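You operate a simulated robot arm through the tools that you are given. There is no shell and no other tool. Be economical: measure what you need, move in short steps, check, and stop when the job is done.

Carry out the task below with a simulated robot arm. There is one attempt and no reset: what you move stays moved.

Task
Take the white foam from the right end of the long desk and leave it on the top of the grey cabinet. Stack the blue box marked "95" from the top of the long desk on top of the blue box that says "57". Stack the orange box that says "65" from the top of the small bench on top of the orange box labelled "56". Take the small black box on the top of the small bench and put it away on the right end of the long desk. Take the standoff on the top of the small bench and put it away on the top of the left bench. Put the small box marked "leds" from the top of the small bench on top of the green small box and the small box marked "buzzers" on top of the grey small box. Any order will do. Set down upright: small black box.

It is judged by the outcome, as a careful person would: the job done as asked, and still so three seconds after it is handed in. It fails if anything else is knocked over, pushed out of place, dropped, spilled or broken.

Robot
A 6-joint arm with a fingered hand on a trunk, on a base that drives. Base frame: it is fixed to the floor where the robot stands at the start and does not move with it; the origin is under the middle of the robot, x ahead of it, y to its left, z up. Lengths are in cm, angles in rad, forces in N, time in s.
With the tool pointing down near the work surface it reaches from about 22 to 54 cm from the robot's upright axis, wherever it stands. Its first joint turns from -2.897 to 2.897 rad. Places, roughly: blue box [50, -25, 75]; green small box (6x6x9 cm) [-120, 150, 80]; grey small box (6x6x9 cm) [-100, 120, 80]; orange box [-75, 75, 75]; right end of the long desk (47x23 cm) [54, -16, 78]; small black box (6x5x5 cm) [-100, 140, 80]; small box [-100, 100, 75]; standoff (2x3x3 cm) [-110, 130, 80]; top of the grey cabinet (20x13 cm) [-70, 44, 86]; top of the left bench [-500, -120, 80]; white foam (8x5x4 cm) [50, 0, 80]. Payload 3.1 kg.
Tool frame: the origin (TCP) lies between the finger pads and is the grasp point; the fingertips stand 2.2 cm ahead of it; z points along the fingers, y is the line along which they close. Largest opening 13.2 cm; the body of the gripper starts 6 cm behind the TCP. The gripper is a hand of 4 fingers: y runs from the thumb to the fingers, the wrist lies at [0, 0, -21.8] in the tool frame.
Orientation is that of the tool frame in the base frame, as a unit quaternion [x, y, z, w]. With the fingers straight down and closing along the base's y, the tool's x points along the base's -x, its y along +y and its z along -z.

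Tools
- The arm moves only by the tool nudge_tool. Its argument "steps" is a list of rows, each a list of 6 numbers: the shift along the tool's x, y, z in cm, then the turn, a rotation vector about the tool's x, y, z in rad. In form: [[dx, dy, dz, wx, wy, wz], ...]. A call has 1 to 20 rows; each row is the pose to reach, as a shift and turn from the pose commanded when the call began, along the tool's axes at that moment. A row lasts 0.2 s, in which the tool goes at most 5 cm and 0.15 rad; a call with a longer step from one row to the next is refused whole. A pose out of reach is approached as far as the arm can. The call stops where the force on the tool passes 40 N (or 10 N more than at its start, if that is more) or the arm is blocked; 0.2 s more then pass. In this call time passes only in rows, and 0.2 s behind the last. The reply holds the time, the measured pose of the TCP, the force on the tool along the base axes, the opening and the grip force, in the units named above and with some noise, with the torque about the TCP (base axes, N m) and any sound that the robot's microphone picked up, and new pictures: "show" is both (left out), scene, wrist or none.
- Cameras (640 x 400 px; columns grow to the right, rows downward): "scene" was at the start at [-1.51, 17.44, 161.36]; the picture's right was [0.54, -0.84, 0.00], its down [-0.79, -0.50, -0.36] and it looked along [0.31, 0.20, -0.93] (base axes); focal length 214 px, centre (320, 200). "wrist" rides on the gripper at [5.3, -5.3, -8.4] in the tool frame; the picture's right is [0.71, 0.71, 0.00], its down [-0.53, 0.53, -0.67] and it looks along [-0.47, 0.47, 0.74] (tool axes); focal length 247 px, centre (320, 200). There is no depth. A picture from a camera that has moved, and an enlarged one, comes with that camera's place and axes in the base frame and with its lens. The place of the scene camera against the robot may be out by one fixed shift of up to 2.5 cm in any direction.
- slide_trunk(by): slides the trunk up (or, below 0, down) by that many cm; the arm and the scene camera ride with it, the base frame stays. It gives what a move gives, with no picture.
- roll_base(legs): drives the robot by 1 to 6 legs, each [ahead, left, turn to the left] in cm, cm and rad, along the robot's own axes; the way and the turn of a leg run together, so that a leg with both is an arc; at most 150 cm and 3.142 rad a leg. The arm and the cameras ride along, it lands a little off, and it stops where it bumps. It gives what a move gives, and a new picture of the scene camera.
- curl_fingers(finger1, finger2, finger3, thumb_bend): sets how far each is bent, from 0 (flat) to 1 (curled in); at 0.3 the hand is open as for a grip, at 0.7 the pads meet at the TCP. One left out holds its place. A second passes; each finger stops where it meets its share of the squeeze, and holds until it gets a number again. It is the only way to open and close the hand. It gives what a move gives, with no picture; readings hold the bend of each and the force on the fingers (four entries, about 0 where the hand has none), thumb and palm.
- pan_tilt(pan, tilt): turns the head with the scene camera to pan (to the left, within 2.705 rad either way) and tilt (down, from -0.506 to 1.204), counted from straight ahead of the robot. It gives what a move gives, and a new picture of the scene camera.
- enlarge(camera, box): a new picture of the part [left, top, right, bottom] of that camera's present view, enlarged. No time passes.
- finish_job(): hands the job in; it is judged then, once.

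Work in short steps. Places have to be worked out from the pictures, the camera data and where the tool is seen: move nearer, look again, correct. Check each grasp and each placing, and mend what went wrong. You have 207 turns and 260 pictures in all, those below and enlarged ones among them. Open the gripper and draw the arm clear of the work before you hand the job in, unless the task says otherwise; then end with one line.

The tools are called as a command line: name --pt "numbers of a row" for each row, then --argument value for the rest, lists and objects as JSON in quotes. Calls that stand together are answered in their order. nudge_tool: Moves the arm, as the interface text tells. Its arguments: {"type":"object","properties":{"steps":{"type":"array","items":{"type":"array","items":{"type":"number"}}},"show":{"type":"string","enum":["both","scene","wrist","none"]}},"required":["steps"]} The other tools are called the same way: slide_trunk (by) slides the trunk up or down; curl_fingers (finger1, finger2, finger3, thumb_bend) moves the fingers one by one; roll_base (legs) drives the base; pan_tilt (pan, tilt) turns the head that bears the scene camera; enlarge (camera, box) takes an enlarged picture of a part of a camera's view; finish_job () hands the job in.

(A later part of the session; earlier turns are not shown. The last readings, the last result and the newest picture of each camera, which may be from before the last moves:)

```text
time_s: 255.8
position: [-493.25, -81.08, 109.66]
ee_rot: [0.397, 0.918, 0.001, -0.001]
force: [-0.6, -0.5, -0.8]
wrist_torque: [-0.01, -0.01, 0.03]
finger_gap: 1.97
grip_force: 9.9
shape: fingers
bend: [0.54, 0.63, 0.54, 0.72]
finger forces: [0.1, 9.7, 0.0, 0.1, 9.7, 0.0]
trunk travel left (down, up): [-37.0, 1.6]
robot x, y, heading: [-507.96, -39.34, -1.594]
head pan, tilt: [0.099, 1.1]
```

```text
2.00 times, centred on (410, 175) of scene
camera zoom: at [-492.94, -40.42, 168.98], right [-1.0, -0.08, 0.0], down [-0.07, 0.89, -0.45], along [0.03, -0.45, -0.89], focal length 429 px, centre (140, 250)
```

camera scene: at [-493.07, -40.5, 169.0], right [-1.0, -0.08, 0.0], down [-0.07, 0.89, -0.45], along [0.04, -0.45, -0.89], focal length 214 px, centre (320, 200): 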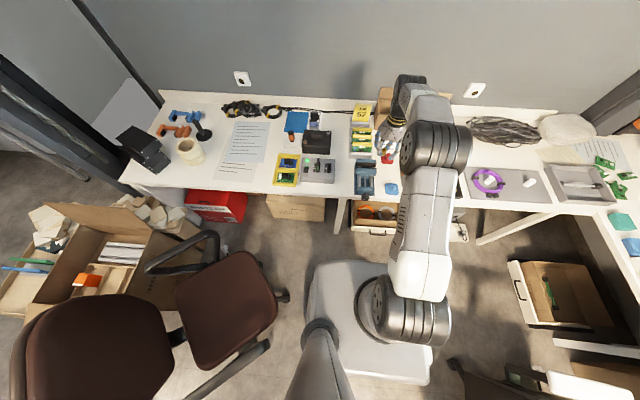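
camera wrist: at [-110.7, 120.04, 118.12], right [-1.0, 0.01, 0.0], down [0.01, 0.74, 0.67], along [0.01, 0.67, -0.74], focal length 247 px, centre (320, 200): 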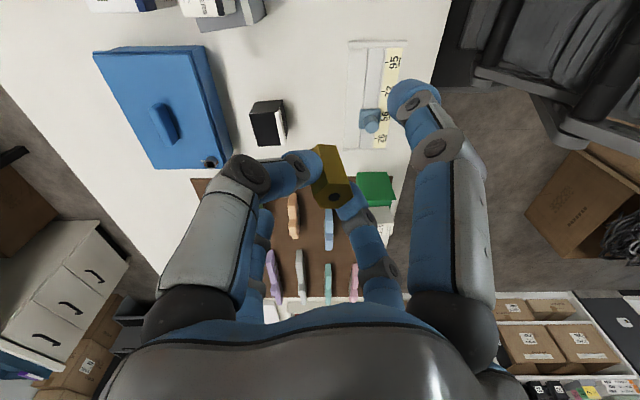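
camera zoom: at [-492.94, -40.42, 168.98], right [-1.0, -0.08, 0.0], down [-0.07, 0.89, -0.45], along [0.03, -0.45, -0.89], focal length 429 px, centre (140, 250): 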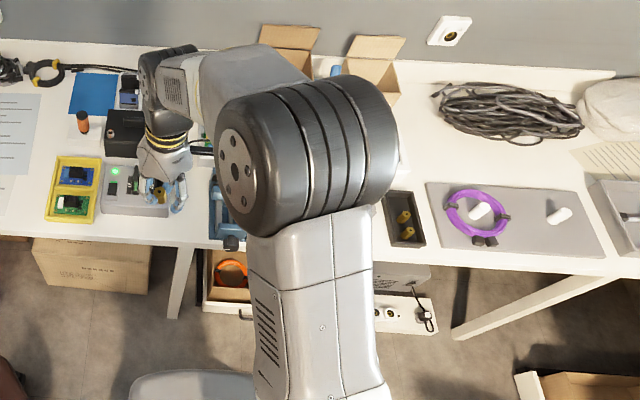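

There's a free ~6 cm strip along the front edge before the grey device (x≈-490). Drive 8 cm ahead, lower trunk 8, and hover over it.

roll_base --legs '[[8, 0, 0.02]]'

nudge_tool --pt "-1.5 0.5 4 0 0 0" --pt "-2.5 1 8 0 0 0" --show "wrist"

```text
time_s: 256.9
position: [-492.69, -89.17, 109.61]
ee_rot: [0.388, 0.921, 0.0, 0.0]
force: [0.6, -0.3, -0.9]
wrist_torque: [-0.02, 0.01, 0.02]
finger_gap: 1.95
grip_force: 9.8
shape: fingers
bend: [0.54, 0.63, 0.54, 0.72]
finger forces: [0.0, 9.8, 0.0, 0.0, 9.7, 0.1]
trunk travel left (down, up): [-37.0, 1.6]
robot x, y, heading: [-508.56, -47.74, -1.571]
head pan, tilt: [0.099, 1.1]
camera scene: at [-493.14, -48.52, 168.99], right [-1.0, -0.1, 0.0], down [-0.09, 0.89, -0.45], along [0.04, -0.45, -0.89], focal length 214 px, centre (320, 200)
```

scene: 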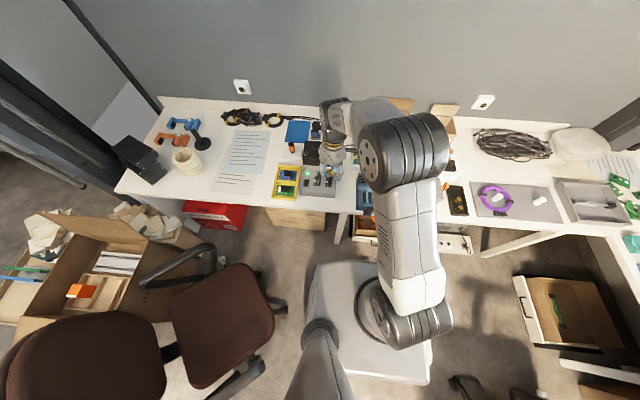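

```text
time_s: 257.5
position: [-490.15, -90.29, 101.53]
ee_rot: [0.389, 0.921, 0.0, -0.001]
force: [-1.1, -1.1, -0.9]
wrist_torque: [0.01, -0.01, 0.0]
finger_gap: 1.93
grip_force: 9.6
shape: fingers
bend: [0.54, 0.63, 0.54, 0.72]
finger forces: [0.1, 9.8, 0.0, 0.0, 9.7, 0.0]
trunk travel left (down, up): [-37.0, 1.6]
robot x, y, heading: [-508.46, -47.61, -1.578]
head pan, tilt: [0.099, 1.1]
camera wrist: at [-497.62, -90.15, 109.9], right [0.01, 1.0, 0.0], down [0.74, -0.01, 0.67], along [0.67, -0.01, -0.74], focal length 247 px, centre (320, 200)
```

wrist: 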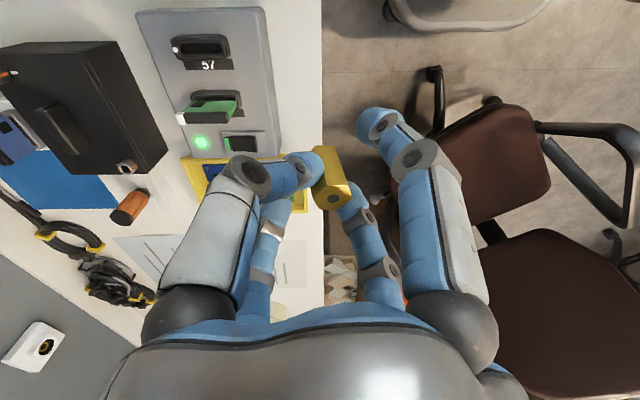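

Strip is y −95.8…−90.1. Tuck finger1/3 in, move so the standoff is over y≈-92.6, and lower to z≈87.

curl_fingers --finger1 0.59 --finger3 0.6

nudge_tool --pt "-3.1 -0.8 2 0 0 0" --pt "-3.1 -0.8 6 0 0 0" --pt "-3.1 -0.8 10 0 0 0" --pt "-3.1 -0.8 14.2 0 0 0" --show "wrist"

enlarge --camera "wrist" --box '[200, 60, 440, 230]'

```text
time_s: 258.5
position: [-490.21, -90.01, 101.65]
ee_rot: [0.389, 0.921, 0.0, 0.0]
force: [0.2, -0.3, -0.2]
wrist_torque: [-0.01, 0.01, -0.03]
finger_gap: 1.12
grip_force: 9.2
shape: fingers
bend: [0.59, 0.63, 0.6, 0.72]
finger forces: [0.0, 9.7, 0.1, 0.0, 9.8, 0.1]
trunk travel left (down, up): [-37.0, 1.6]
robot x, y, heading: [-508.61, -47.82, -1.574]
head pan, tilt: [0.099, 1.1]
```

```text
time_s: 259.5
position: [-488.42, -92.89, 87.25]
ee_rot: [0.389, 0.921, 0.0, 0.0]
force: [-0.4, -0.1, -1.1]
wrist_torque: [0.0, 0.0, -0.02]
finger_gap: 1.13
grip_force: 9.7
shape: fingers
bend: [0.59, 0.63, 0.6, 0.72]
finger forces: [0.0, 9.7, 0.1, 0.0, 9.6, 0.1]
trunk travel left (down, up): [-37.0, 1.6]
robot x, y, heading: [-508.79, -47.89, -1.573]
head pan, tilt: [0.099, 1.1]
camera wrist: at [-495.86, -92.94, 95.64], right [0.01, 1.0, 0.0], down [0.74, -0.01, 0.67], along [0.67, -0.01, -0.74], focal length 247 px, centre (320, 200)
```

wrist: 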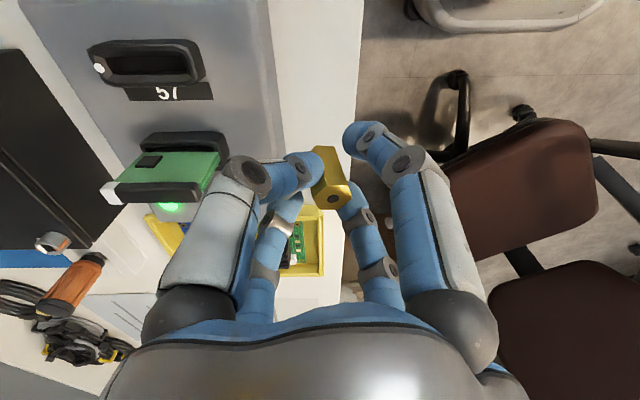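

```text
2.35 times, centred on (320, 145) of wrist
camera zoom: at [-495.86, -92.94, 95.64], right [0.01, 1.0, 0.0], down [0.74, -0.01, 0.67], along [0.67, -0.01, -0.74], focal length 581 px, centre (320, 329)
```

zoom: 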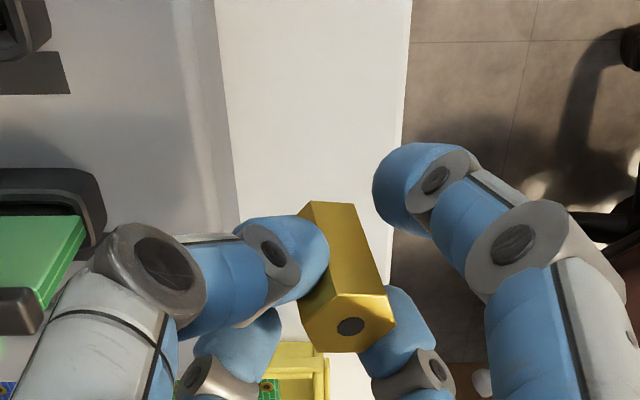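

Standoff bottom centre ≈ (-488.2,-92.8), nicely mid-strip. Lower slowly to contact.

nudge_tool --pt "0 0 1.2 0 0 0" --pt "0 0 2.2 0 0 0" --pt "0 0 2.8 0 0 0" --show "none"

enlarge --camera "wrist" --box '[200, 60, 440, 230]'

```text
time_s: 260.3
position: [-488.49, -92.95, 84.57]
ee_rot: [0.39, 0.921, 0.001, -0.001]
force: [-0.8, 0.0, 0.3]
wrist_torque: [-0.02, 0.02, -0.03]
finger_gap: 1.12
grip_force: 9.7
shape: fingers
bend: [0.59, 0.63, 0.6, 0.72]
finger forces: [0.0, 9.7, 0.0, 0.1, 9.7, 0.0]
trunk travel left (down, up): [-37.0, 1.6]
robot x, y, heading: [-508.08, -47.64, -1.573]
head pan, tilt: [0.099, 1.1]
```

```text
2.35 times, centred on (320, 145) of wrist
camera zoom: at [-495.93, -92.96, 92.99], right [0.01, 1.0, 0.0], down [0.74, -0.01, 0.67], along [0.67, -0.01, -0.74], focal length 581 px, centre (320, 329)
```

zoom: 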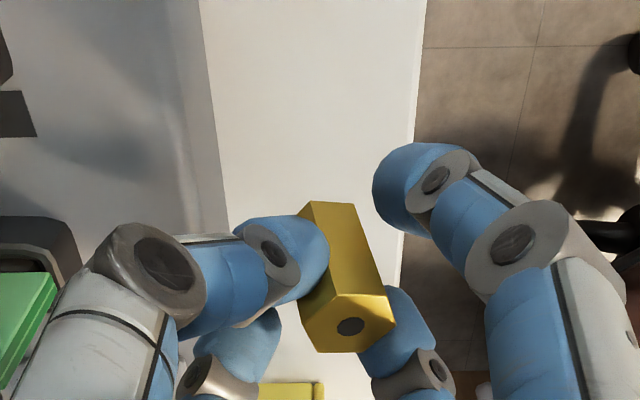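

nudge_tool --pt "0 0 0.4 0 0 0" --pt "0 0 0.8 0 0 0" --pt "0 0 1.2 0 0 0" --pt "0 0 1.6 0 0 0" --pt "0 0 2.0 0 0 0" --show "none"

enlarge --camera "wrist" --box '[200, 60, 440, 230]'

```text
time_s: 261.5
position: [-488.5, -92.86, 82.55]
ee_rot: [0.389, 0.921, 0.0, -0.001]
force: [0.1, -0.4, 0.0]
wrist_torque: [-0.01, 0.0, 0.0]
finger_gap: 1.14
grip_force: 9.9
shape: fingers
bend: [0.59, 0.63, 0.6, 0.72]
finger forces: [0.0, 9.8, 0.1, 0.0, 9.7, 0.0]
trunk travel left (down, up): [-37.0, 1.6]
robot x, y, heading: [-508.2, -47.68, -1.577]
head pan, tilt: [0.099, 1.1]
```

```text
2.35 times, centred on (320, 145) of wrist
camera zoom: at [-496.0, -92.92, 90.95], right [0.01, 1.0, 0.0], down [0.74, -0.01, 0.67], along [0.67, -0.01, -0.74], focal length 581 px, centre (320, 329)
```

zoom: 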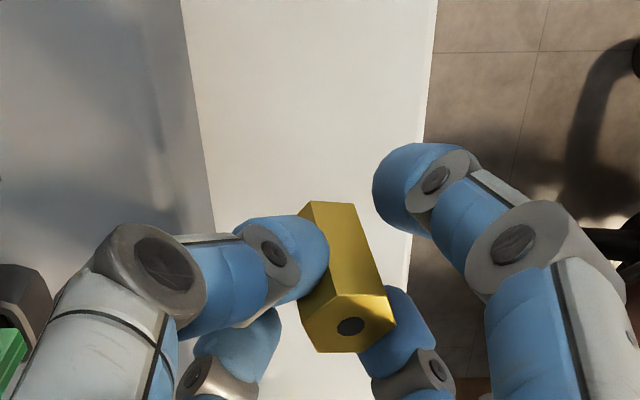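

nudge_tool --pt "0 0 0.3 0 0 0" --pt "0 0 0.6 0 0 0" --pt "0 0 0.9 0 0 0" --pt "0 0 1.2 0 0 0" --pt "0 0 1.5 0 0 0" --show "none"

enlarge --camera "wrist" --box '[200, 60, 440, 230]'

```text
time_s: 262.7
position: [-488.67, -92.96, 81.18]
ee_rot: [0.39, 0.921, 0.0, -0.001]
force: [0.7, -0.4, -0.6]
wrist_torque: [-0.02, 0.0, 0.01]
finger_gap: 1.13
grip_force: 9.8
shape: fingers
bend: [0.59, 0.63, 0.6, 0.72]
finger forces: [0.0, 9.7, 0.0, 0.0, 9.7, 0.0]
trunk travel left (down, up): [-37.0, 1.6]
robot x, y, heading: [-507.94, -47.43, -1.57]
head pan, tilt: [0.099, 1.1]
```

```text
2.35 times, centred on (320, 145) of wrist
camera zoom: at [-496.1, -92.96, 89.56], right [0.01, 1.0, 0.0], down [0.74, -0.01, 0.67], along [0.67, -0.01, -0.74], focal length 581 px, centre (320, 329)
```

zoom: 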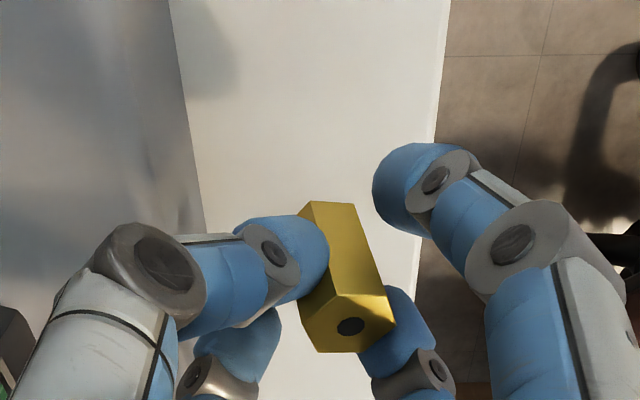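

nudge_tool --pt "0 0 0.3 0 0 0" --pt "0 0 0.6 0 0 0" --pt "0 0 0.9 0 0 0" --pt "0 0 1.2 0 0 0" --show "none"

enlarge --camera "wrist" --box '[200, 60, 440, 230]'

```text
time_s: 263.7
position: [-488.6, -92.88, 79.94]
ee_rot: [0.389, 0.921, 0.0, 0.0]
force: [0.1, -0.2, -0.8]
wrist_torque: [0.01, -0.02, 0.03]
finger_gap: 1.15
grip_force: 9.8
shape: fingers
bend: [0.59, 0.63, 0.6, 0.72]
finger forces: [0.0, 9.8, 0.0, 0.0, 9.7, 0.0]
trunk travel left (down, up): [-37.0, 1.6]
robot x, y, heading: [-508.33, -47.59, -1.576]
head pan, tilt: [0.099, 1.1]
```

```text
2.35 times, centred on (320, 145) of wrist
camera zoom: at [-496.05, -92.89, 88.33], right [0.01, 1.0, 0.0], down [0.74, -0.01, 0.67], along [0.67, -0.01, -0.74], focal length 581 px, centre (320, 329)
```

zoom: 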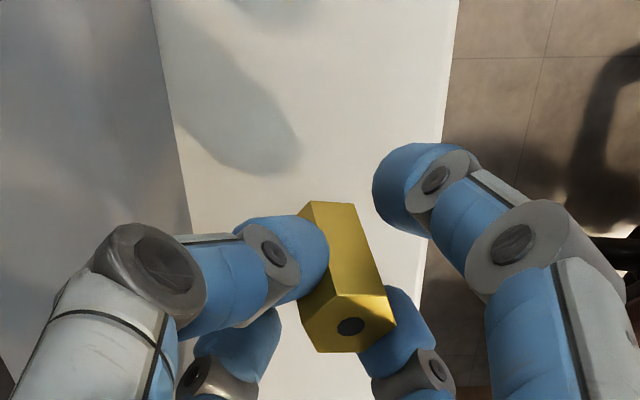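

nudge_tool --pt "0 0 0.3 0 0 0" --pt "0 0 0.6 0 0 0" --pt "0 0 0.9 0 0 0" --pt "0 0 1.2 0 0 0" --show "none"

enlarge --camera "wrist" --box '[200, 60, 440, 230]'

```text
time_s: 264.7
position: [-488.68, -92.8, 78.84]
ee_rot: [0.39, 0.921, 0.0, 0.0]
force: [-0.1, 1.5, 1.4]
wrist_torque: [-0.09, -0.03, 0.02]
finger_gap: 1.1
grip_force: 10.9
shape: fingers
bend: [0.59, 0.63, 0.6, 0.72]
finger forces: [0.1, 9.8, 1.6, 0.0, 9.8, 0.1]
trunk travel left (down, up): [-37.0, 1.6]
robot x, y, heading: [-508.29, -47.79, -1.573]
head pan, tilt: [0.099, 1.1]
```

```text
2.35 times, centred on (320, 145) of wrist
camera zoom: at [-496.08, -92.86, 87.14], right [0.01, 1.0, 0.0], down [0.74, -0.01, 0.67], along [0.67, -0.01, -0.74], focal length 581 px, centre (320, 329)
```

zoom: 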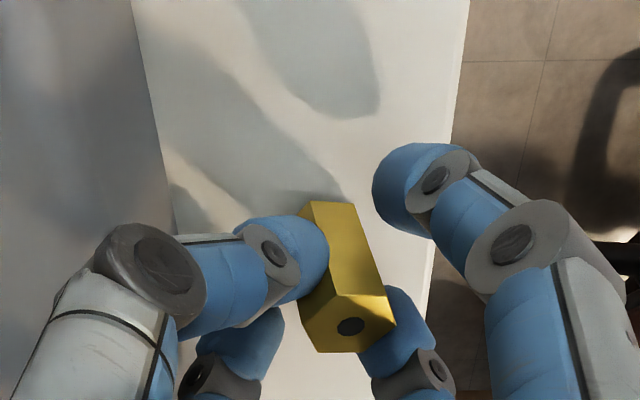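

Almost down; finger3 lightly brushes the device, so shift 0.3 toward the edge and lower a bit more.

nudge_tool --pt "0.2 0.2 0 0 0 0" --pt "0.2 0.2 0.3 0 0 0" --pt "0.2 0.2 0.6 0 0 0" --show "none"

enlarge --camera "wrist" --box '[200, 60, 440, 230]'

```text
time_s: 265.5
position: [-488.73, -92.83, 78.44]
ee_rot: [0.39, 0.921, -0.001, 0.001]
force: [-2.3, -2.1, 15.9]
wrist_torque: [-0.02, -0.04, 0.03]
finger_gap: 1.14
grip_force: 14.9
shape: fingers
bend: [0.59, 0.62, 0.6, 0.73]
finger forces: [0.0, 10.8, 1.2, 0.0, 17.2, 0.1]
trunk travel left (down, up): [-37.0, 1.6]
robot x, y, heading: [-508.16, -47.48, -1.573]
head pan, tilt: [0.099, 1.1]
```

```text
2.35 times, centred on (320, 145) of wrist
camera zoom: at [-496.09, -92.72, 86.75], right [0.01, 1.0, 0.0], down [0.74, -0.01, 0.67], along [0.67, -0.01, -0.74], focal length 581 px, centre (320, 329)
```

zoom: 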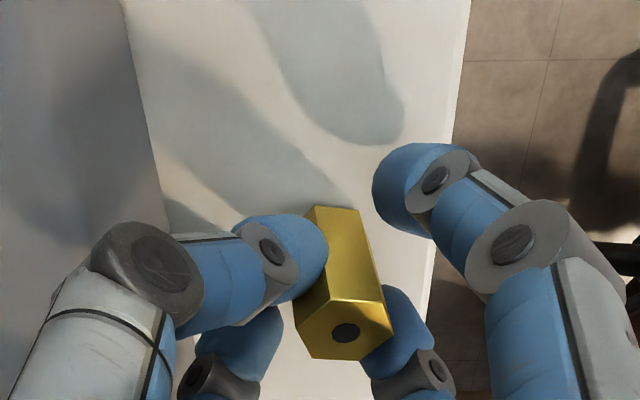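

On the bench (16 N). Ease 0.2 up, then open finger2/finger1, and the thumb a little.

nudge_tool --pt "0 0 -0.15 0 0 0" --show "none"

curl_fingers --finger2 0.6 --thumb_bend 0.69

curl_fingers --finger1 0.5 --finger2 0.5 --thumb_bend 0.66

enlarge --camera "wrist" --box '[200, 60, 440, 230]'

```text
time_s: 265.9
position: [-488.51, -92.82, 78.42]
ee_rot: [0.389, 0.921, 0.0, 0.0]
force: [-1.1, -2.7, 13.1]
wrist_torque: [0.0, 0.01, 0.01]
finger_gap: 1.14
grip_force: 13.8
shape: fingers
bend: [0.59, 0.62, 0.6, 0.73]
finger forces: [0.0, 10.7, 0.1, 0.0, 16.5, 0.1]
trunk travel left (down, up): [-37.0, 1.6]
robot x, y, heading: [-508.26, -47.6, -1.57]
head pan, tilt: [0.099, 1.1]
```

```text
time_s: 266.9
position: [-488.61, -92.71, 78.33]
ee_rot: [0.389, 0.921, 0.0, -0.001]
force: [-1.0, 0.4, -0.3]
wrist_torque: [0.02, 0.0, -0.04]
finger_gap: 1.11
grip_force: 0.1
shape: fingers
bend: [0.59, 0.6, 0.6, 0.69]
finger forces: [0.0, 0.1, 0.1, 0.0, 0.2, 0.0]
trunk travel left (down, up): [-37.0, 1.6]
robot x, y, heading: [-508.26, -47.65, -1.576]
head pan, tilt: [0.099, 1.1]
```

```text
time_s: 267.9
position: [-488.61, -92.58, 78.34]
ee_rot: [0.389, 0.921, 0.001, -0.001]
force: [-0.2, 0.9, -0.3]
wrist_torque: [-0.01, -0.03, 0.02]
finger_gap: 2.61
grip_force: 0.7
shape: fingers
bend: [0.5, 0.5, 0.6, 0.66]
finger forces: [0.1, 0.0, 0.3, 0.0, 0.1, 0.0]
trunk travel left (down, up): [-37.0, 1.6]
robot x, y, heading: [-508.02, -47.77, -1.576]
head pan, tilt: [0.099, 1.1]
```

```text
2.35 times, centred on (320, 145) of wrist
camera zoom: at [-496.02, -92.72, 86.71], right [0.01, 1.0, 0.0], down [0.74, -0.01, 0.67], along [0.67, -0.01, -0.74], focal length 581 px, centre (320, 329)
```

zoom: 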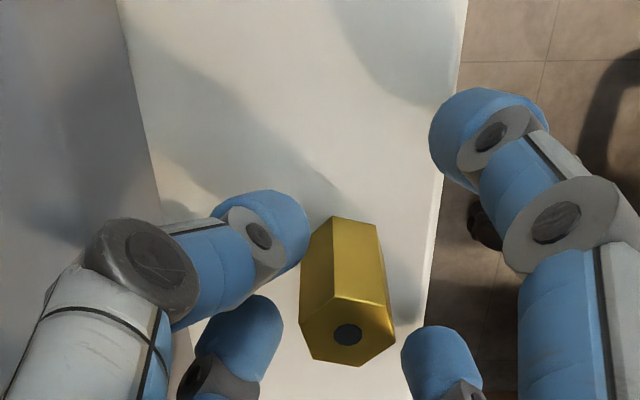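

Standoff stands free and upright. Rise straight up.

nudge_tool --pt "0 0 -2 0 0 0" --pt "0 0 -5 0 0 0" --pt "0 0 -10 0 0 0" --pt "0 0 -15 0 0 0" --pt "0 0 -20 0 0 0" --pt "0 0 -25 0 0 0" --pt "0 0 -30 0 0 0" --show "wrist"

```text
time_s: 269.5
position: [-488.66, -92.5, 108.51]
ee_rot: [0.389, 0.921, 0.0, 0.0]
force: [0.5, -0.2, -0.1]
wrist_torque: [0.0, 0.02, 0.04]
finger_gap: 2.61
grip_force: 0.0
shape: fingers
bend: [0.5, 0.5, 0.6, 0.66]
finger forces: [0.0, 0.0, 0.0, 0.0, 0.1, 0.0]
trunk travel left (down, up): [-37.0, 1.6]
robot x, y, heading: [-508.13, -47.9, -1.569]
head pan, tilt: [0.099, 1.1]
camera wrist: at [-496.15, -92.52, 116.82], right [0.01, 1.0, 0.0], down [0.74, -0.01, 0.67], along [0.67, -0.01, -0.74], focal length 247 px, centre (320, 200)
```

wrist: 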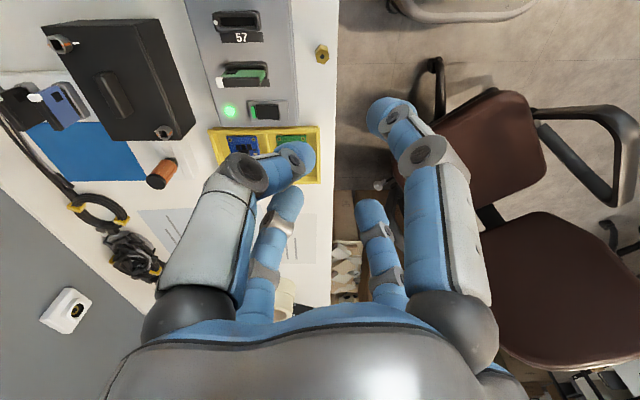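

Standoff placed. Back out between the chairs and return along the corridor.

roll_base --legs '[[-90, 0, 0], [0, 138, 0], [0, 136, 0]]'

```text
time_s: 287.1
position: [-217.86, -11.41, 108.22]
ee_rot: [0.408, 0.913, 0.0, -0.001]
force: [-0.5, 0.0, 0.8]
wrist_torque: [0.05, 0.02, 0.0]
finger_gap: 2.62
grip_force: 0.0
shape: fingers
bend: [0.5, 0.5, 0.6, 0.66]
finger forces: [0.1, 0.0, 0.1, 0.0, 0.0, 0.1]
trunk travel left (down, up): [-37.0, 1.6]
robot x, y, heading: [-235.71, 34.41, -1.616]
head pan, tilt: [0.099, 1.1]
camera scene: at [-220.41, 33.03, 168.99], right [-1.0, -0.05, 0.0], down [-0.05, 0.89, -0.45], along [0.02, -0.45, -0.89], focal length 214 px, centre (320, 200)
```

scene: 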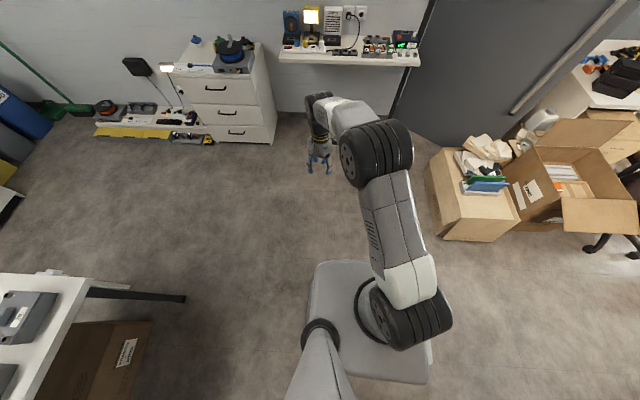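

Turn to heading 0, then drive to x≈-168 and up to y≈138 for the black box.

roll_base --legs '[[0, 0, 1.616], [67, 0, 0], [0, 102, 0]]'

pan_tilt --pan 0.3 --tilt 1.1

```text
time_s: 299.6
position: [-121.09, 155.86, 108.39]
ee_rot: [-0.368, 0.93, 0.0, 0.0]
force: [-0.3, 0.1, -0.9]
wrist_torque: [0.01, -0.01, -0.01]
finger_gap: 2.62
grip_force: 0.1
shape: fingers
bend: [0.5, 0.5, 0.6, 0.66]
finger forces: [0.1, 0.0, 0.0, 0.0, 0.1, 0.0]
trunk travel left (down, up): [-37.0, 1.6]
robot x, y, heading: [-166.68, 137.24, -0.021]
head pan, tilt: [0.099, 1.1]
camera scene: at [-166.04, 151.99, 168.99], right [0.08, -1.0, 0.0], down [-0.89, -0.07, -0.45], along [0.45, 0.04, -0.89], focal length 214 px, centre (320, 200)
```

scene: 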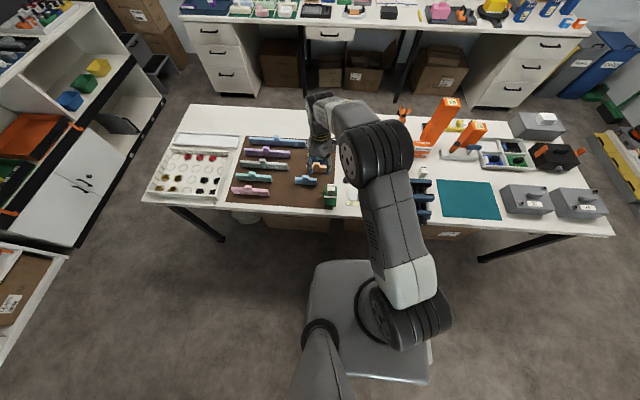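

```text
time_s: 300.3
position: [-121.14, 155.78, 108.36]
ee_rot: [-0.368, 0.93, 0.0, -0.001]
force: [0.4, 0.9, -0.2]
wrist_torque: [0.01, 0.02, 0.01]
finger_gap: 2.6
grip_force: 0.0
shape: fingers
bend: [0.5, 0.5, 0.6, 0.66]
finger forces: [0.0, 0.0, 0.0, 0.0, 0.1, 0.1]
trunk travel left (down, up): [-37.0, 1.6]
robot x, y, heading: [-166.12, 136.95, -0.016]
head pan, tilt: [0.3, 1.1]
camera scene: at [-166.26, 153.2, 168.99], right [0.28, -0.96, 0.0], down [-0.86, -0.25, -0.45], along [0.44, 0.12, -0.89], focal length 214 px, centre (320, 200)
```

scene: 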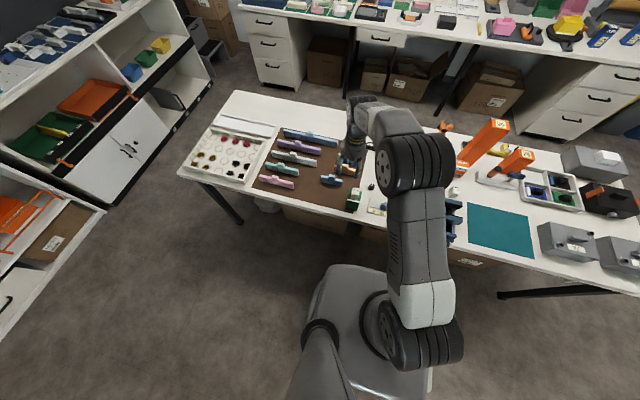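

Drive ahead 10, bring the hand over the black box (~(-102.5,136)) and undo the 45° yaw.

roll_base --legs '[[10, 0, 0.018]]'

curl_fingers --finger1 0.42 --finger2 0.42 --finger3 0.42 --thumb_bend 0.42

nudge_tool --pt "1.5 -4 0 0 0 0.14" --pt "3 -8 0 0 0 0.28" --pt "4.5 -12 0 0 0 0.42" --pt "6 -16 0 0 0 0.56" --pt "7.8 -20 0 0 0 0.7" --pt "7.8 -20 2 0 0 0.755" --show "wrist"

```text
time_s: 301.5
position: [-111.53, 156.36, 108.36]
ee_rot: [-0.377, 0.926, -0.001, -0.001]
force: [0.1, -0.1, -0.3]
wrist_torque: [0.02, 0.02, 0.02]
finger_gap: 2.61
grip_force: 0.1
shape: fingers
bend: [0.5, 0.5, 0.6, 0.66]
finger forces: [0.0, 0.1, 0.0, 0.0, 0.0, 0.1]
trunk travel left (down, up): [-37.0, 1.6]
robot x, y, heading: [-156.52, 136.9, -0.004]
head pan, tilt: [0.3, 1.1]
camera scene: at [-156.54, 153.09, 168.99], right [0.29, -0.96, 0.0], down [-0.85, -0.26, -0.45], along [0.43, 0.13, -0.89], focal length 214 px, centre (320, 200)
```

scene: 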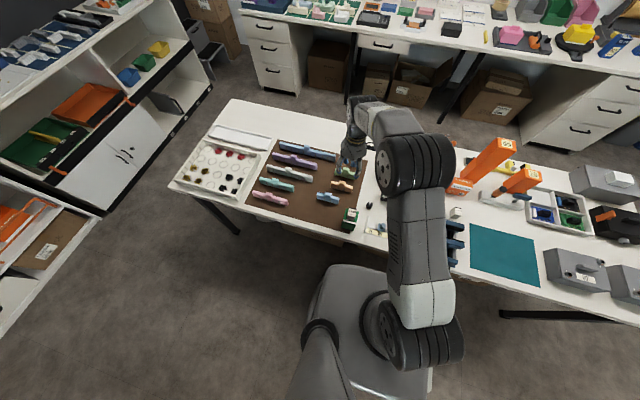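

```text
time_s: 302.5
position: [-111.55, 156.39, 108.29]
ee_rot: [-0.376, 0.926, 0.0, -0.001]
force: [0.3, -0.6, -0.2]
wrist_torque: [0.02, 0.01, 0.01]
finger_gap: 5.94
grip_force: 0.0
shape: fingers
bend: [0.42, 0.42, 0.42, 0.42]
finger forces: [0.0, 0.0, 0.0, 0.0, 0.0, 0.1]
trunk travel left (down, up): [-37.0, 1.6]
robot x, y, heading: [-156.62, 136.61, -0.003]
head pan, tilt: [0.3, 1.1]
```

```text
time_s: 303.9
position: [-103.29, 136.71, 106.43]
ee_rot: [-0.007, 1.0, -0.001, 0.0]
force: [0.4, 0.2, 0.4]
wrist_torque: [-0.02, -0.01, 0.0]
finger_gap: 6.0
grip_force: 0.0
shape: fingers
bend: [0.42, 0.42, 0.42, 0.42]
finger forces: [0.0, 0.0, 0.0, 0.0, 0.0, 0.1]
trunk travel left (down, up): [-37.0, 1.6]
robot x, y, heading: [-156.49, 137.07, -0.009]
head pan, tilt: [0.3, 1.1]
camera wrist: at [-108.42, 131.26, 114.77], right [-0.72, 0.7, 0.0], down [0.52, 0.53, 0.67], along [0.47, 0.48, -0.74], focal length 247 px, centre (320, 200)
```

wrist: 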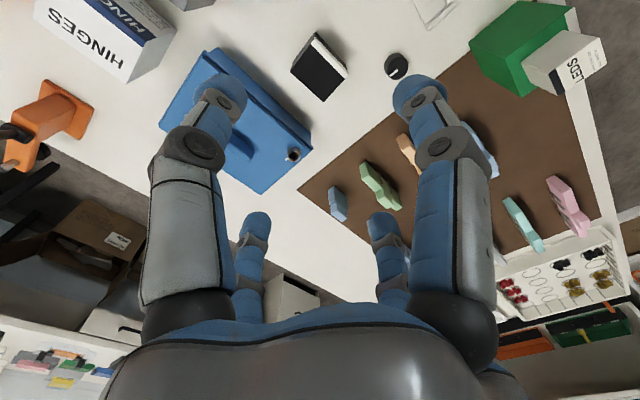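

enlarge --camera "wrist" --box '[220, 10, 420, 135]'

```text
3.20 times, centred on (320, 72) of wrist
camera zoom: at [-108.42, 131.26, 114.77], right [-0.72, 0.7, 0.0], down [0.52, 0.53, 0.67], along [0.47, 0.48, -0.74], focal length 790 px, centre (320, 608)
```

zoom: 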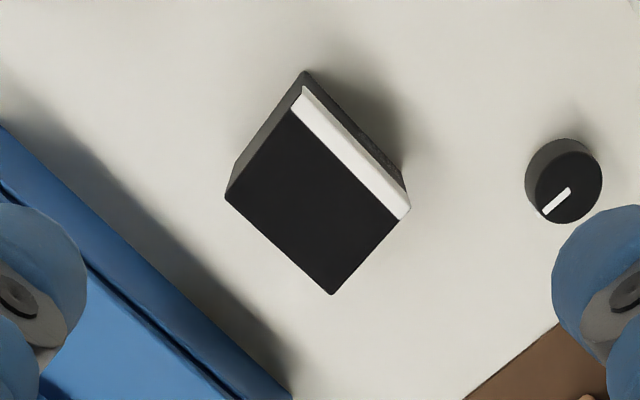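

Black box centre ≈ (-102.4,137.2), top z≈82.5, aligned. Lower trunk 10, centre, and descend.

slide_trunk --by -10

nudge_tool --pt "-0.9 0.5 2 0 0 0.014" --pt "-0.9 0.5 6 0 0 0.014" --pt "-0.9 0.5 8 0 0 0.014" --show "wrist"

```text
time_s: 305.2
position: [-103.24, 136.79, 96.38]
ee_rot: [-0.008, 1.0, -0.001, 0.0]
force: [0.0, -0.1, -0.3]
wrist_torque: [0.0, 0.0, -0.02]
finger_gap: 5.96
grip_force: 0.1
shape: fingers
bend: [0.42, 0.42, 0.42, 0.42]
finger forces: [0.0, 0.1, 0.0, 0.0, 0.1, 0.1]
trunk travel left (down, up): [-27.0, 11.6]
robot x, y, heading: [-156.62, 136.66, -0.001]
head pan, tilt: [0.3, 1.1]
```

```text
time_s: 306.0
position: [-102.32, 137.07, 88.31]
ee_rot: [-0.001, 1.0, -0.001, -0.001]
force: [0.1, 0.2, 0.0]
wrist_torque: [-0.02, -0.02, 0.0]
finger_gap: 5.94
grip_force: 0.0
shape: fingers
bend: [0.42, 0.42, 0.42, 0.42]
finger forces: [0.1, 0.0, 0.1, 0.0, 0.1, 0.0]
trunk travel left (down, up): [-27.0, 11.6]
robot x, y, heading: [-156.71, 136.74, 0.0]
head pan, tilt: [0.3, 1.1]
camera wrist: at [-107.59, 131.77, 96.75], right [-0.71, 0.71, 0.0], down [0.53, 0.53, 0.67], along [0.47, 0.47, -0.74], focal length 247 px, centre (320, 200)
```

wrist: 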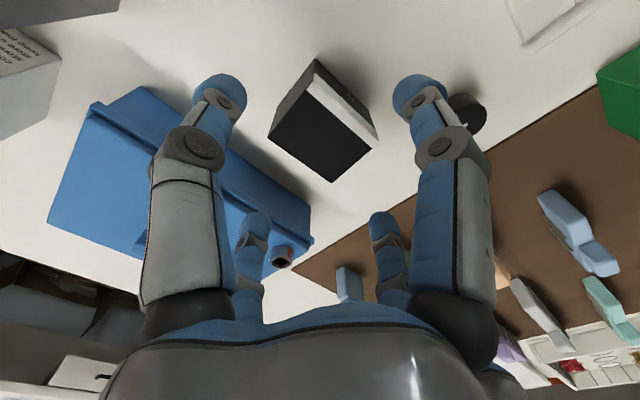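

nudge_tool --pt "0.2 0 3 0 0 0" --pt "0.2 0 5 0 0 0" --pt "0.2 0 6.3 0 0 0" --show "none"

curl_fingers --finger1 0.5 --finger2 0.5 --finger3 0.5 --thumb_bend 0.5

curl_fingers --finger1 0.66 --finger2 0.66 --finger3 0.66 --thumb_bend 0.66

nudge_tool --pt "0 0 -2 0 0 0" --pt "0 0 -6 0 0 0" --pt "0 0 -10 0 0 0" --pt "0 0 -15 0 0 0" --pt "0 0 -20 0 0 0" --show "wrist"

```text
time_s: 306.8
position: [-102.51, 137.35, 81.98]
ee_rot: [-0.001, 1.0, -0.001, 0.001]
force: [0.2, 0.0, -0.5]
wrist_torque: [-0.02, 0.02, -0.03]
finger_gap: 5.97
grip_force: 0.0
shape: fingers
bend: [0.42, 0.42, 0.42, 0.42]
finger forces: [0.0, 0.0, 0.1, 0.1, 0.0, 0.0]
trunk travel left (down, up): [-27.0, 11.6]
robot x, y, heading: [-156.74, 136.83, -0.007]
head pan, tilt: [0.3, 1.1]
```

```text
time_s: 307.8
position: [-102.71, 137.24, 82.08]
ee_rot: [-0.001, 1.0, -0.001, 0.0]
force: [0.3, 0.0, -0.4]
wrist_torque: [-0.03, 0.01, 0.01]
finger_gap: 4.11
grip_force: 0.1
shape: fingers
bend: [0.5, 0.5, 0.5, 0.5]
finger forces: [0.1, 0.1, 0.0, 0.1, 0.1, 0.1]
trunk travel left (down, up): [-27.0, 11.6]
robot x, y, heading: [-156.59, 136.98, -0.006]
head pan, tilt: [0.3, 1.1]
```

```text
time_s: 308.8
position: [-102.63, 137.24, 82.05]
ee_rot: [-0.002, 1.0, -0.001, 0.0]
force: [0.3, -0.5, 2.3]
wrist_torque: [-0.04, 0.03, 0.01]
finger_gap: 2.55
grip_force: 15.7
shape: fingers
bend: [0.58, 0.54, 0.58, 0.57]
finger forces: [5.9, 8.2, 6.0, 0.1, 10.8, 0.0]
trunk travel left (down, up): [-27.0, 11.6]
robot x, y, heading: [-156.46, 136.73, -0.003]
head pan, tilt: [0.3, 1.1]
```

```text
time_s: 310.0
position: [-102.62, 137.07, 102.2]
ee_rot: [0.0, 1.0, -0.001, -0.001]
force: [-0.2, 0.3, 0.8]
wrist_torque: [-0.01, 0.0, 0.0]
finger_gap: 2.53
grip_force: 15.6
shape: fingers
bend: [0.58, 0.54, 0.58, 0.57]
finger forces: [6.0, 8.5, 5.9, 0.0, 10.5, 0.0]
trunk travel left (down, up): [-27.0, 11.6]
robot x, y, heading: [-156.53, 136.7, 0.001]
head pan, tilt: [0.3, 1.1]
camera wrist: at [-107.78, 131.74, 110.65], right [-0.71, 0.71, 0.0], down [0.53, 0.53, 0.67], along [0.47, 0.47, -0.74], focal length 247 px, centre (320, 200)
```

wrist: 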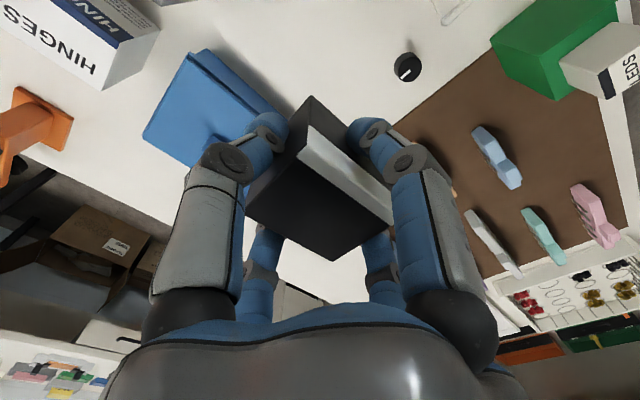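

Black box held. Raise trunk, then drive back around the bench end toward the long desk (heading stays 0).

curl_fingers --finger1 0.69 --finger2 0.68 --finger3 0.69 --thumb_bend 0.68

slide_trunk --by 10

roll_base --legs '[[-12, 0, 0], [0, -140, 0], [0, -30, 0]]'

roll_base --legs '[[140, 0, 0]]'

```text
time_s: 311.0
position: [-102.52, 137.08, 102.11]
ee_rot: [-0.001, 1.0, -0.001, 0.0]
force: [-0.4, -0.1, 0.0]
wrist_torque: [-0.01, -0.03, -0.01]
finger_gap: 2.48
grip_force: 18.6
shape: fingers
bend: [0.58, 0.54, 0.58, 0.58]
finger forces: [7.8, 8.3, 8.1, 0.0, 12.4, 0.0]
trunk travel left (down, up): [-27.0, 11.6]
robot x, y, heading: [-156.69, 137.11, -0.003]
head pan, tilt: [0.3, 1.1]
```

```text
time_s: 312.3
position: [-102.46, 137.15, 112.23]
ee_rot: [-0.002, 1.0, -0.001, -0.001]
force: [0.2, -0.9, 0.3]
wrist_torque: [-0.02, 0.02, -0.02]
finger_gap: 2.44
grip_force: 18.2
shape: fingers
bend: [0.58, 0.54, 0.58, 0.58]
finger forces: [7.9, 8.2, 8.1, 0.0, 12.4, 0.0]
trunk travel left (down, up): [-37.0, 1.6]
robot x, y, heading: [-156.2, 136.78, -0.005]
head pan, tilt: [0.3, 1.1]
```

```text
time_s: 321.9
position: [-115.12, -36.21, 112.19]
ee_rot: [0.001, 1.0, 0.0, -0.001]
force: [-0.9, 1.2, -0.6]
wrist_torque: [0.03, 0.01, 0.0]
finger_gap: 2.5
grip_force: 17.9
shape: fingers
bend: [0.58, 0.54, 0.58, 0.58]
finger forces: [7.9, 8.3, 8.1, 0.0, 12.4, 0.0]
trunk travel left (down, up): [-37.0, 1.6]
robot x, y, heading: [-169.34, -36.27, -0.008]
head pan, tilt: [0.3, 1.1]
camera scene: at [-169.16, -20.17, 169.0], right [0.29, -0.96, 0.0], down [-0.85, -0.26, -0.45], along [0.43, 0.13, -0.89], focal length 214 px, centre (320, 200)
```

scene: 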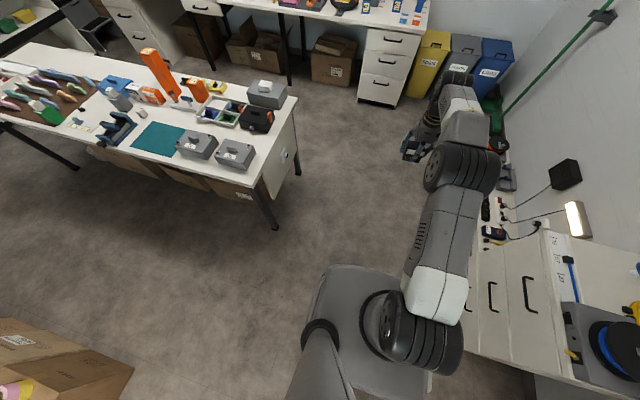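

```text
time_s: 329.0
position: [25.8, -35.99, 112.19]
ee_rot: [-0.004, 1.0, 0.0, -0.002]
force: [-0.1, 0.9, 0.4]
wrist_torque: [0.0, -0.01, 0.0]
finger_gap: 2.47
grip_force: 18.7
shape: fingers
bend: [0.58, 0.54, 0.58, 0.58]
finger forces: [8.0, 8.3, 8.1, 0.0, 12.5, 0.1]
trunk travel left (down, up): [-37.0, 1.6]
robot x, y, heading: [-28.08, -36.76, -0.004]
head pan, tilt: [0.3, 1.1]
camera scene: at [-28.34, -20.33, 168.99], right [0.3, -0.95, 0.0], down [-0.85, -0.27, -0.45], along [0.43, 0.14, -0.89], focal length 214 px, centre (320, 200)
```

scene: 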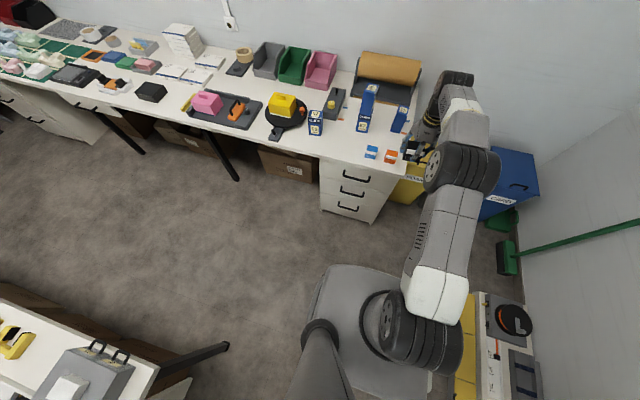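

Target spot: about (52,-8) on the desk's right end, clear of everything. Drive to (≈0,-18).

roll_base --legs '[[0, 18, 0], [28, 0, 0]]'

nudge_tool --pt "0.5 4 0 0 0 0" --pt "1 8 0 0 0 0" --pt "1.5 10.5 2 0 0 0"

```text
time_s: 332.0
position: [54.06, -18.38, 112.29]
ee_rot: [-0.002, 1.0, -0.001, -0.001]
force: [0.2, 0.3, 0.1]
wrist_torque: [-0.03, 0.0, 0.02]
finger_gap: 2.46
grip_force: 18.1
shape: fingers
bend: [0.58, 0.54, 0.58, 0.58]
finger forces: [7.9, 8.3, 8.1, 0.0, 12.3, 0.0]
trunk travel left (down, up): [-37.0, 1.6]
robot x, y, heading: [-0.06, -19.01, -0.001]
head pan, tilt: [0.3, 1.1]
camera scene: at [-0.1, -2.43, 168.99], right [0.29, -0.96, 0.0], down [-0.85, -0.26, -0.45], along [0.43, 0.13, -0.89], focal length 214 px, centre (320, 200)
```

scene: 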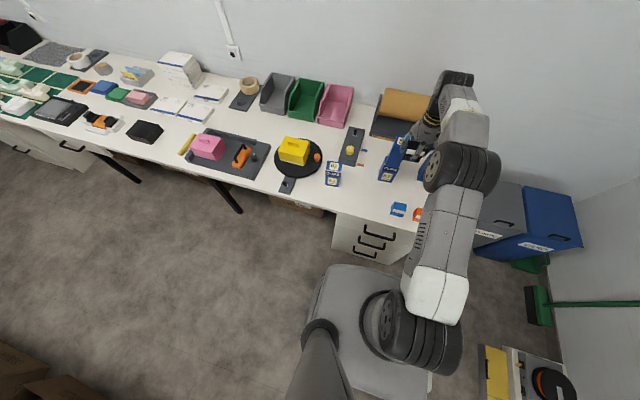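

```text
time_s: 332.8
position: [52.62, -7.56, 109.82]
ee_rot: [-0.002, 1.0, 0.0, 0.0]
force: [0.1, 0.3, -0.7]
wrist_torque: [-0.03, -0.01, -0.01]
finger_gap: 2.46
grip_force: 18.2
shape: fingers
bend: [0.58, 0.54, 0.58, 0.58]
finger forces: [7.9, 8.6, 8.1, 0.0, 12.3, 0.0]
trunk travel left (down, up): [-37.0, 1.6]
robot x, y, heading: [0.01, -18.7, -0.0]
head pan, tilt: [0.3, 1.1]
camera scene: at [-0.18, -2.37, 168.99], right [0.29, -0.96, 0.0], down [-0.85, -0.26, -0.45], along [0.43, 0.13, -0.89], focal length 214 px, centre (320, 200)
camera wrist: at [47.33, -12.99, 118.4], right [-0.71, 0.7, 0.0], down [0.52, 0.53, 0.67], along [0.47, 0.47, -0.75], focal length 247 px, centre (320, 200)
```

scene: 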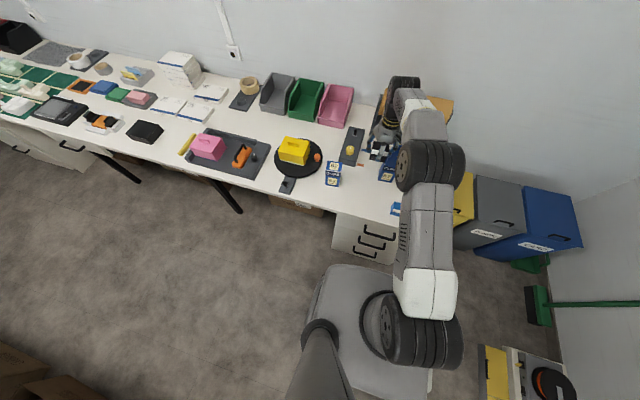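
wrist: 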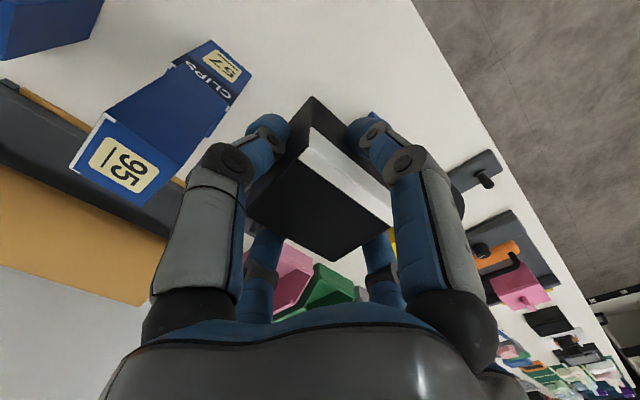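

Lower the trunk 12, then descend toward the desk.

slide_trunk --by -12

nudge_tool --pt "1 -0.8 3 0 0 0" --pt "1 -0.8 7 0 0 0" --pt "1 -0.8 11 0 0 0" --pt "1 -0.8 13 0 0 0" --show "wrist"

```text
time_s: 334.3
position: [52.55, -7.59, 97.98]
ee_rot: [-0.001, 1.0, -0.001, -0.001]
force: [0.1, -0.1, -0.6]
wrist_torque: [0.03, 0.02, 0.0]
finger_gap: 2.44
grip_force: 19.0
shape: fingers
bend: [0.58, 0.54, 0.58, 0.58]
finger forces: [7.9, 8.5, 8.1, 0.1, 12.3, 0.0]
trunk travel left (down, up): [-25.0, 13.6]
robot x, y, heading: [-0.07, -19.3, -0.002]
head pan, tilt: [0.3, 1.1]
```

```text
time_s: 335.3
position: [51.62, -8.67, 85.13]
ee_rot: [-0.001, 1.0, 0.0, 0.0]
force: [0.6, 0.1, -0.3]
wrist_torque: [0.01, 0.0, 0.0]
finger_gap: 2.42
grip_force: 18.5
shape: fingers
bend: [0.58, 0.54, 0.58, 0.58]
finger forces: [7.9, 9.0, 8.0, 0.0, 12.2, 0.0]
trunk travel left (down, up): [-25.0, 13.6]
robot x, y, heading: [-0.04, -18.72, -0.002]
head pan, tilt: [0.3, 1.1]
camera wrist: at [46.38, -14.03, 93.38], right [-0.71, 0.7, 0.0], down [0.52, 0.53, 0.67], along [0.47, 0.47, -0.74], focal length 247 px, centre (320, 200)
```

wrist: 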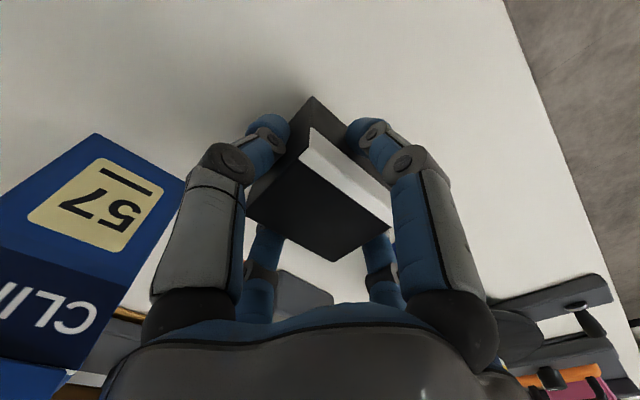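

Clear surroundings. Lower to contact in small steps.

nudge_tool --pt "0 0 1.5 0 0 0" --pt "0 0 2.2 0 0 0" --pt "0 0 2.6 0 0 0" --pt "0 0 2.9 0 0 0" --pt "0 0 3.2 0 0 0" --show "none"

```text
time_s: 336.5
position: [51.71, -8.57, 81.84]
ee_rot: [-0.002, 1.0, 0.0, 0.001]
force: [0.0, -0.5, 7.6]
wrist_torque: [0.01, 0.06, 0.0]
finger_gap: 2.41
grip_force: 19.3
shape: fingers
bend: [0.58, 0.54, 0.58, 0.58]
finger forces: [8.4, 9.3, 8.4, 0.0, 12.6, 0.0]
trunk travel left (down, up): [-25.0, 13.6]
robot x, y, heading: [-0.06, -18.52, -0.003]
head pan, tilt: [0.3, 1.1]
```

Contact (7.6 N). Release and rise.

curl_fingers --finger1 0.5 --finger2 0.48 --finger3 0.5 --thumb_bend 0.48

curl_fingers --finger1 0.36 --finger2 0.36 --finger3 0.36 --thumb_bend 0.36

nudge_tool --pt "0 0 -3 0 0 0" --pt "0 0 -8 0 0 0" --pt "0 0 -13 0 0 0" --pt "0 0 -18 0 0 0" --pt "0 0 -23 0 0 0" --show "wrist"

```text
time_s: 337.5
position: [51.56, -8.46, 81.85]
ee_rot: [-0.001, 1.0, 0.0, 0.0]
force: [0.1, -0.5, -0.7]
wrist_torque: [0.01, 0.0, -0.01]
finger_gap: 4.26
grip_force: 0.1
shape: fingers
bend: [0.5, 0.48, 0.5, 0.48]
finger forces: [0.0, 0.0, 0.0, 0.0, 0.1, 0.0]
trunk travel left (down, up): [-25.0, 13.6]
robot x, y, heading: [-0.55, -18.78, -0.006]
head pan, tilt: [0.3, 1.1]
```

```text
time_s: 338.5
position: [51.66, -8.47, 81.81]
ee_rot: [-0.002, 1.0, 0.0, 0.0]
force: [-0.7, -0.9, 0.0]
wrist_torque: [-0.02, 0.0, -0.01]
finger_gap: 7.38
grip_force: 0.1
shape: fingers
bend: [0.36, 0.36, 0.36, 0.36]
finger forces: [0.1, 0.0, 0.0, 0.0, 0.0, 0.0]
trunk travel left (down, up): [-25.0, 13.6]
robot x, y, heading: [-0.08, -18.64, -0.004]
head pan, tilt: [0.3, 1.1]
```

```text
time_s: 339.7
position: [51.67, -8.55, 104.99]
ee_rot: [-0.002, 1.0, -0.001, 0.0]
force: [0.0, 0.0, 0.0]
wrist_torque: [-0.01, 0.0, -0.01]
finger_gap: 7.38
grip_force: 0.0
shape: fingers
bend: [0.36, 0.36, 0.36, 0.36]
finger forces: [0.1, 0.0, 0.0, 0.0, 0.1, 0.0]
trunk travel left (down, up): [-25.0, 13.6]
robot x, y, heading: [0.02, -18.56, -0.0]
head pan, tilt: [0.3, 1.1]
camera wrist: at [46.4, -13.9, 113.33], right [-0.71, 0.7, 0.0], down [0.52, 0.53, 0.67], along [0.47, 0.47, -0.74], focal length 247 px, centre (320, 200)
```

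wrist: 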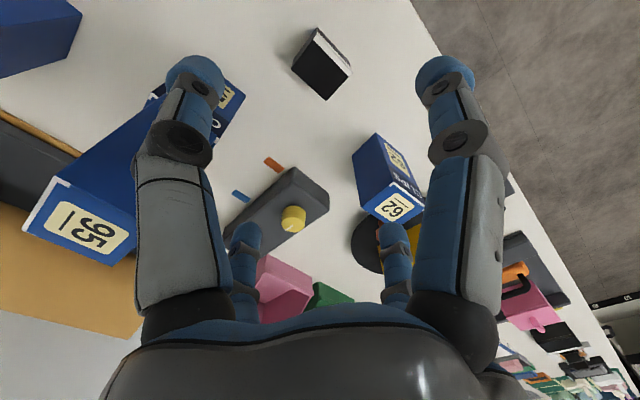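

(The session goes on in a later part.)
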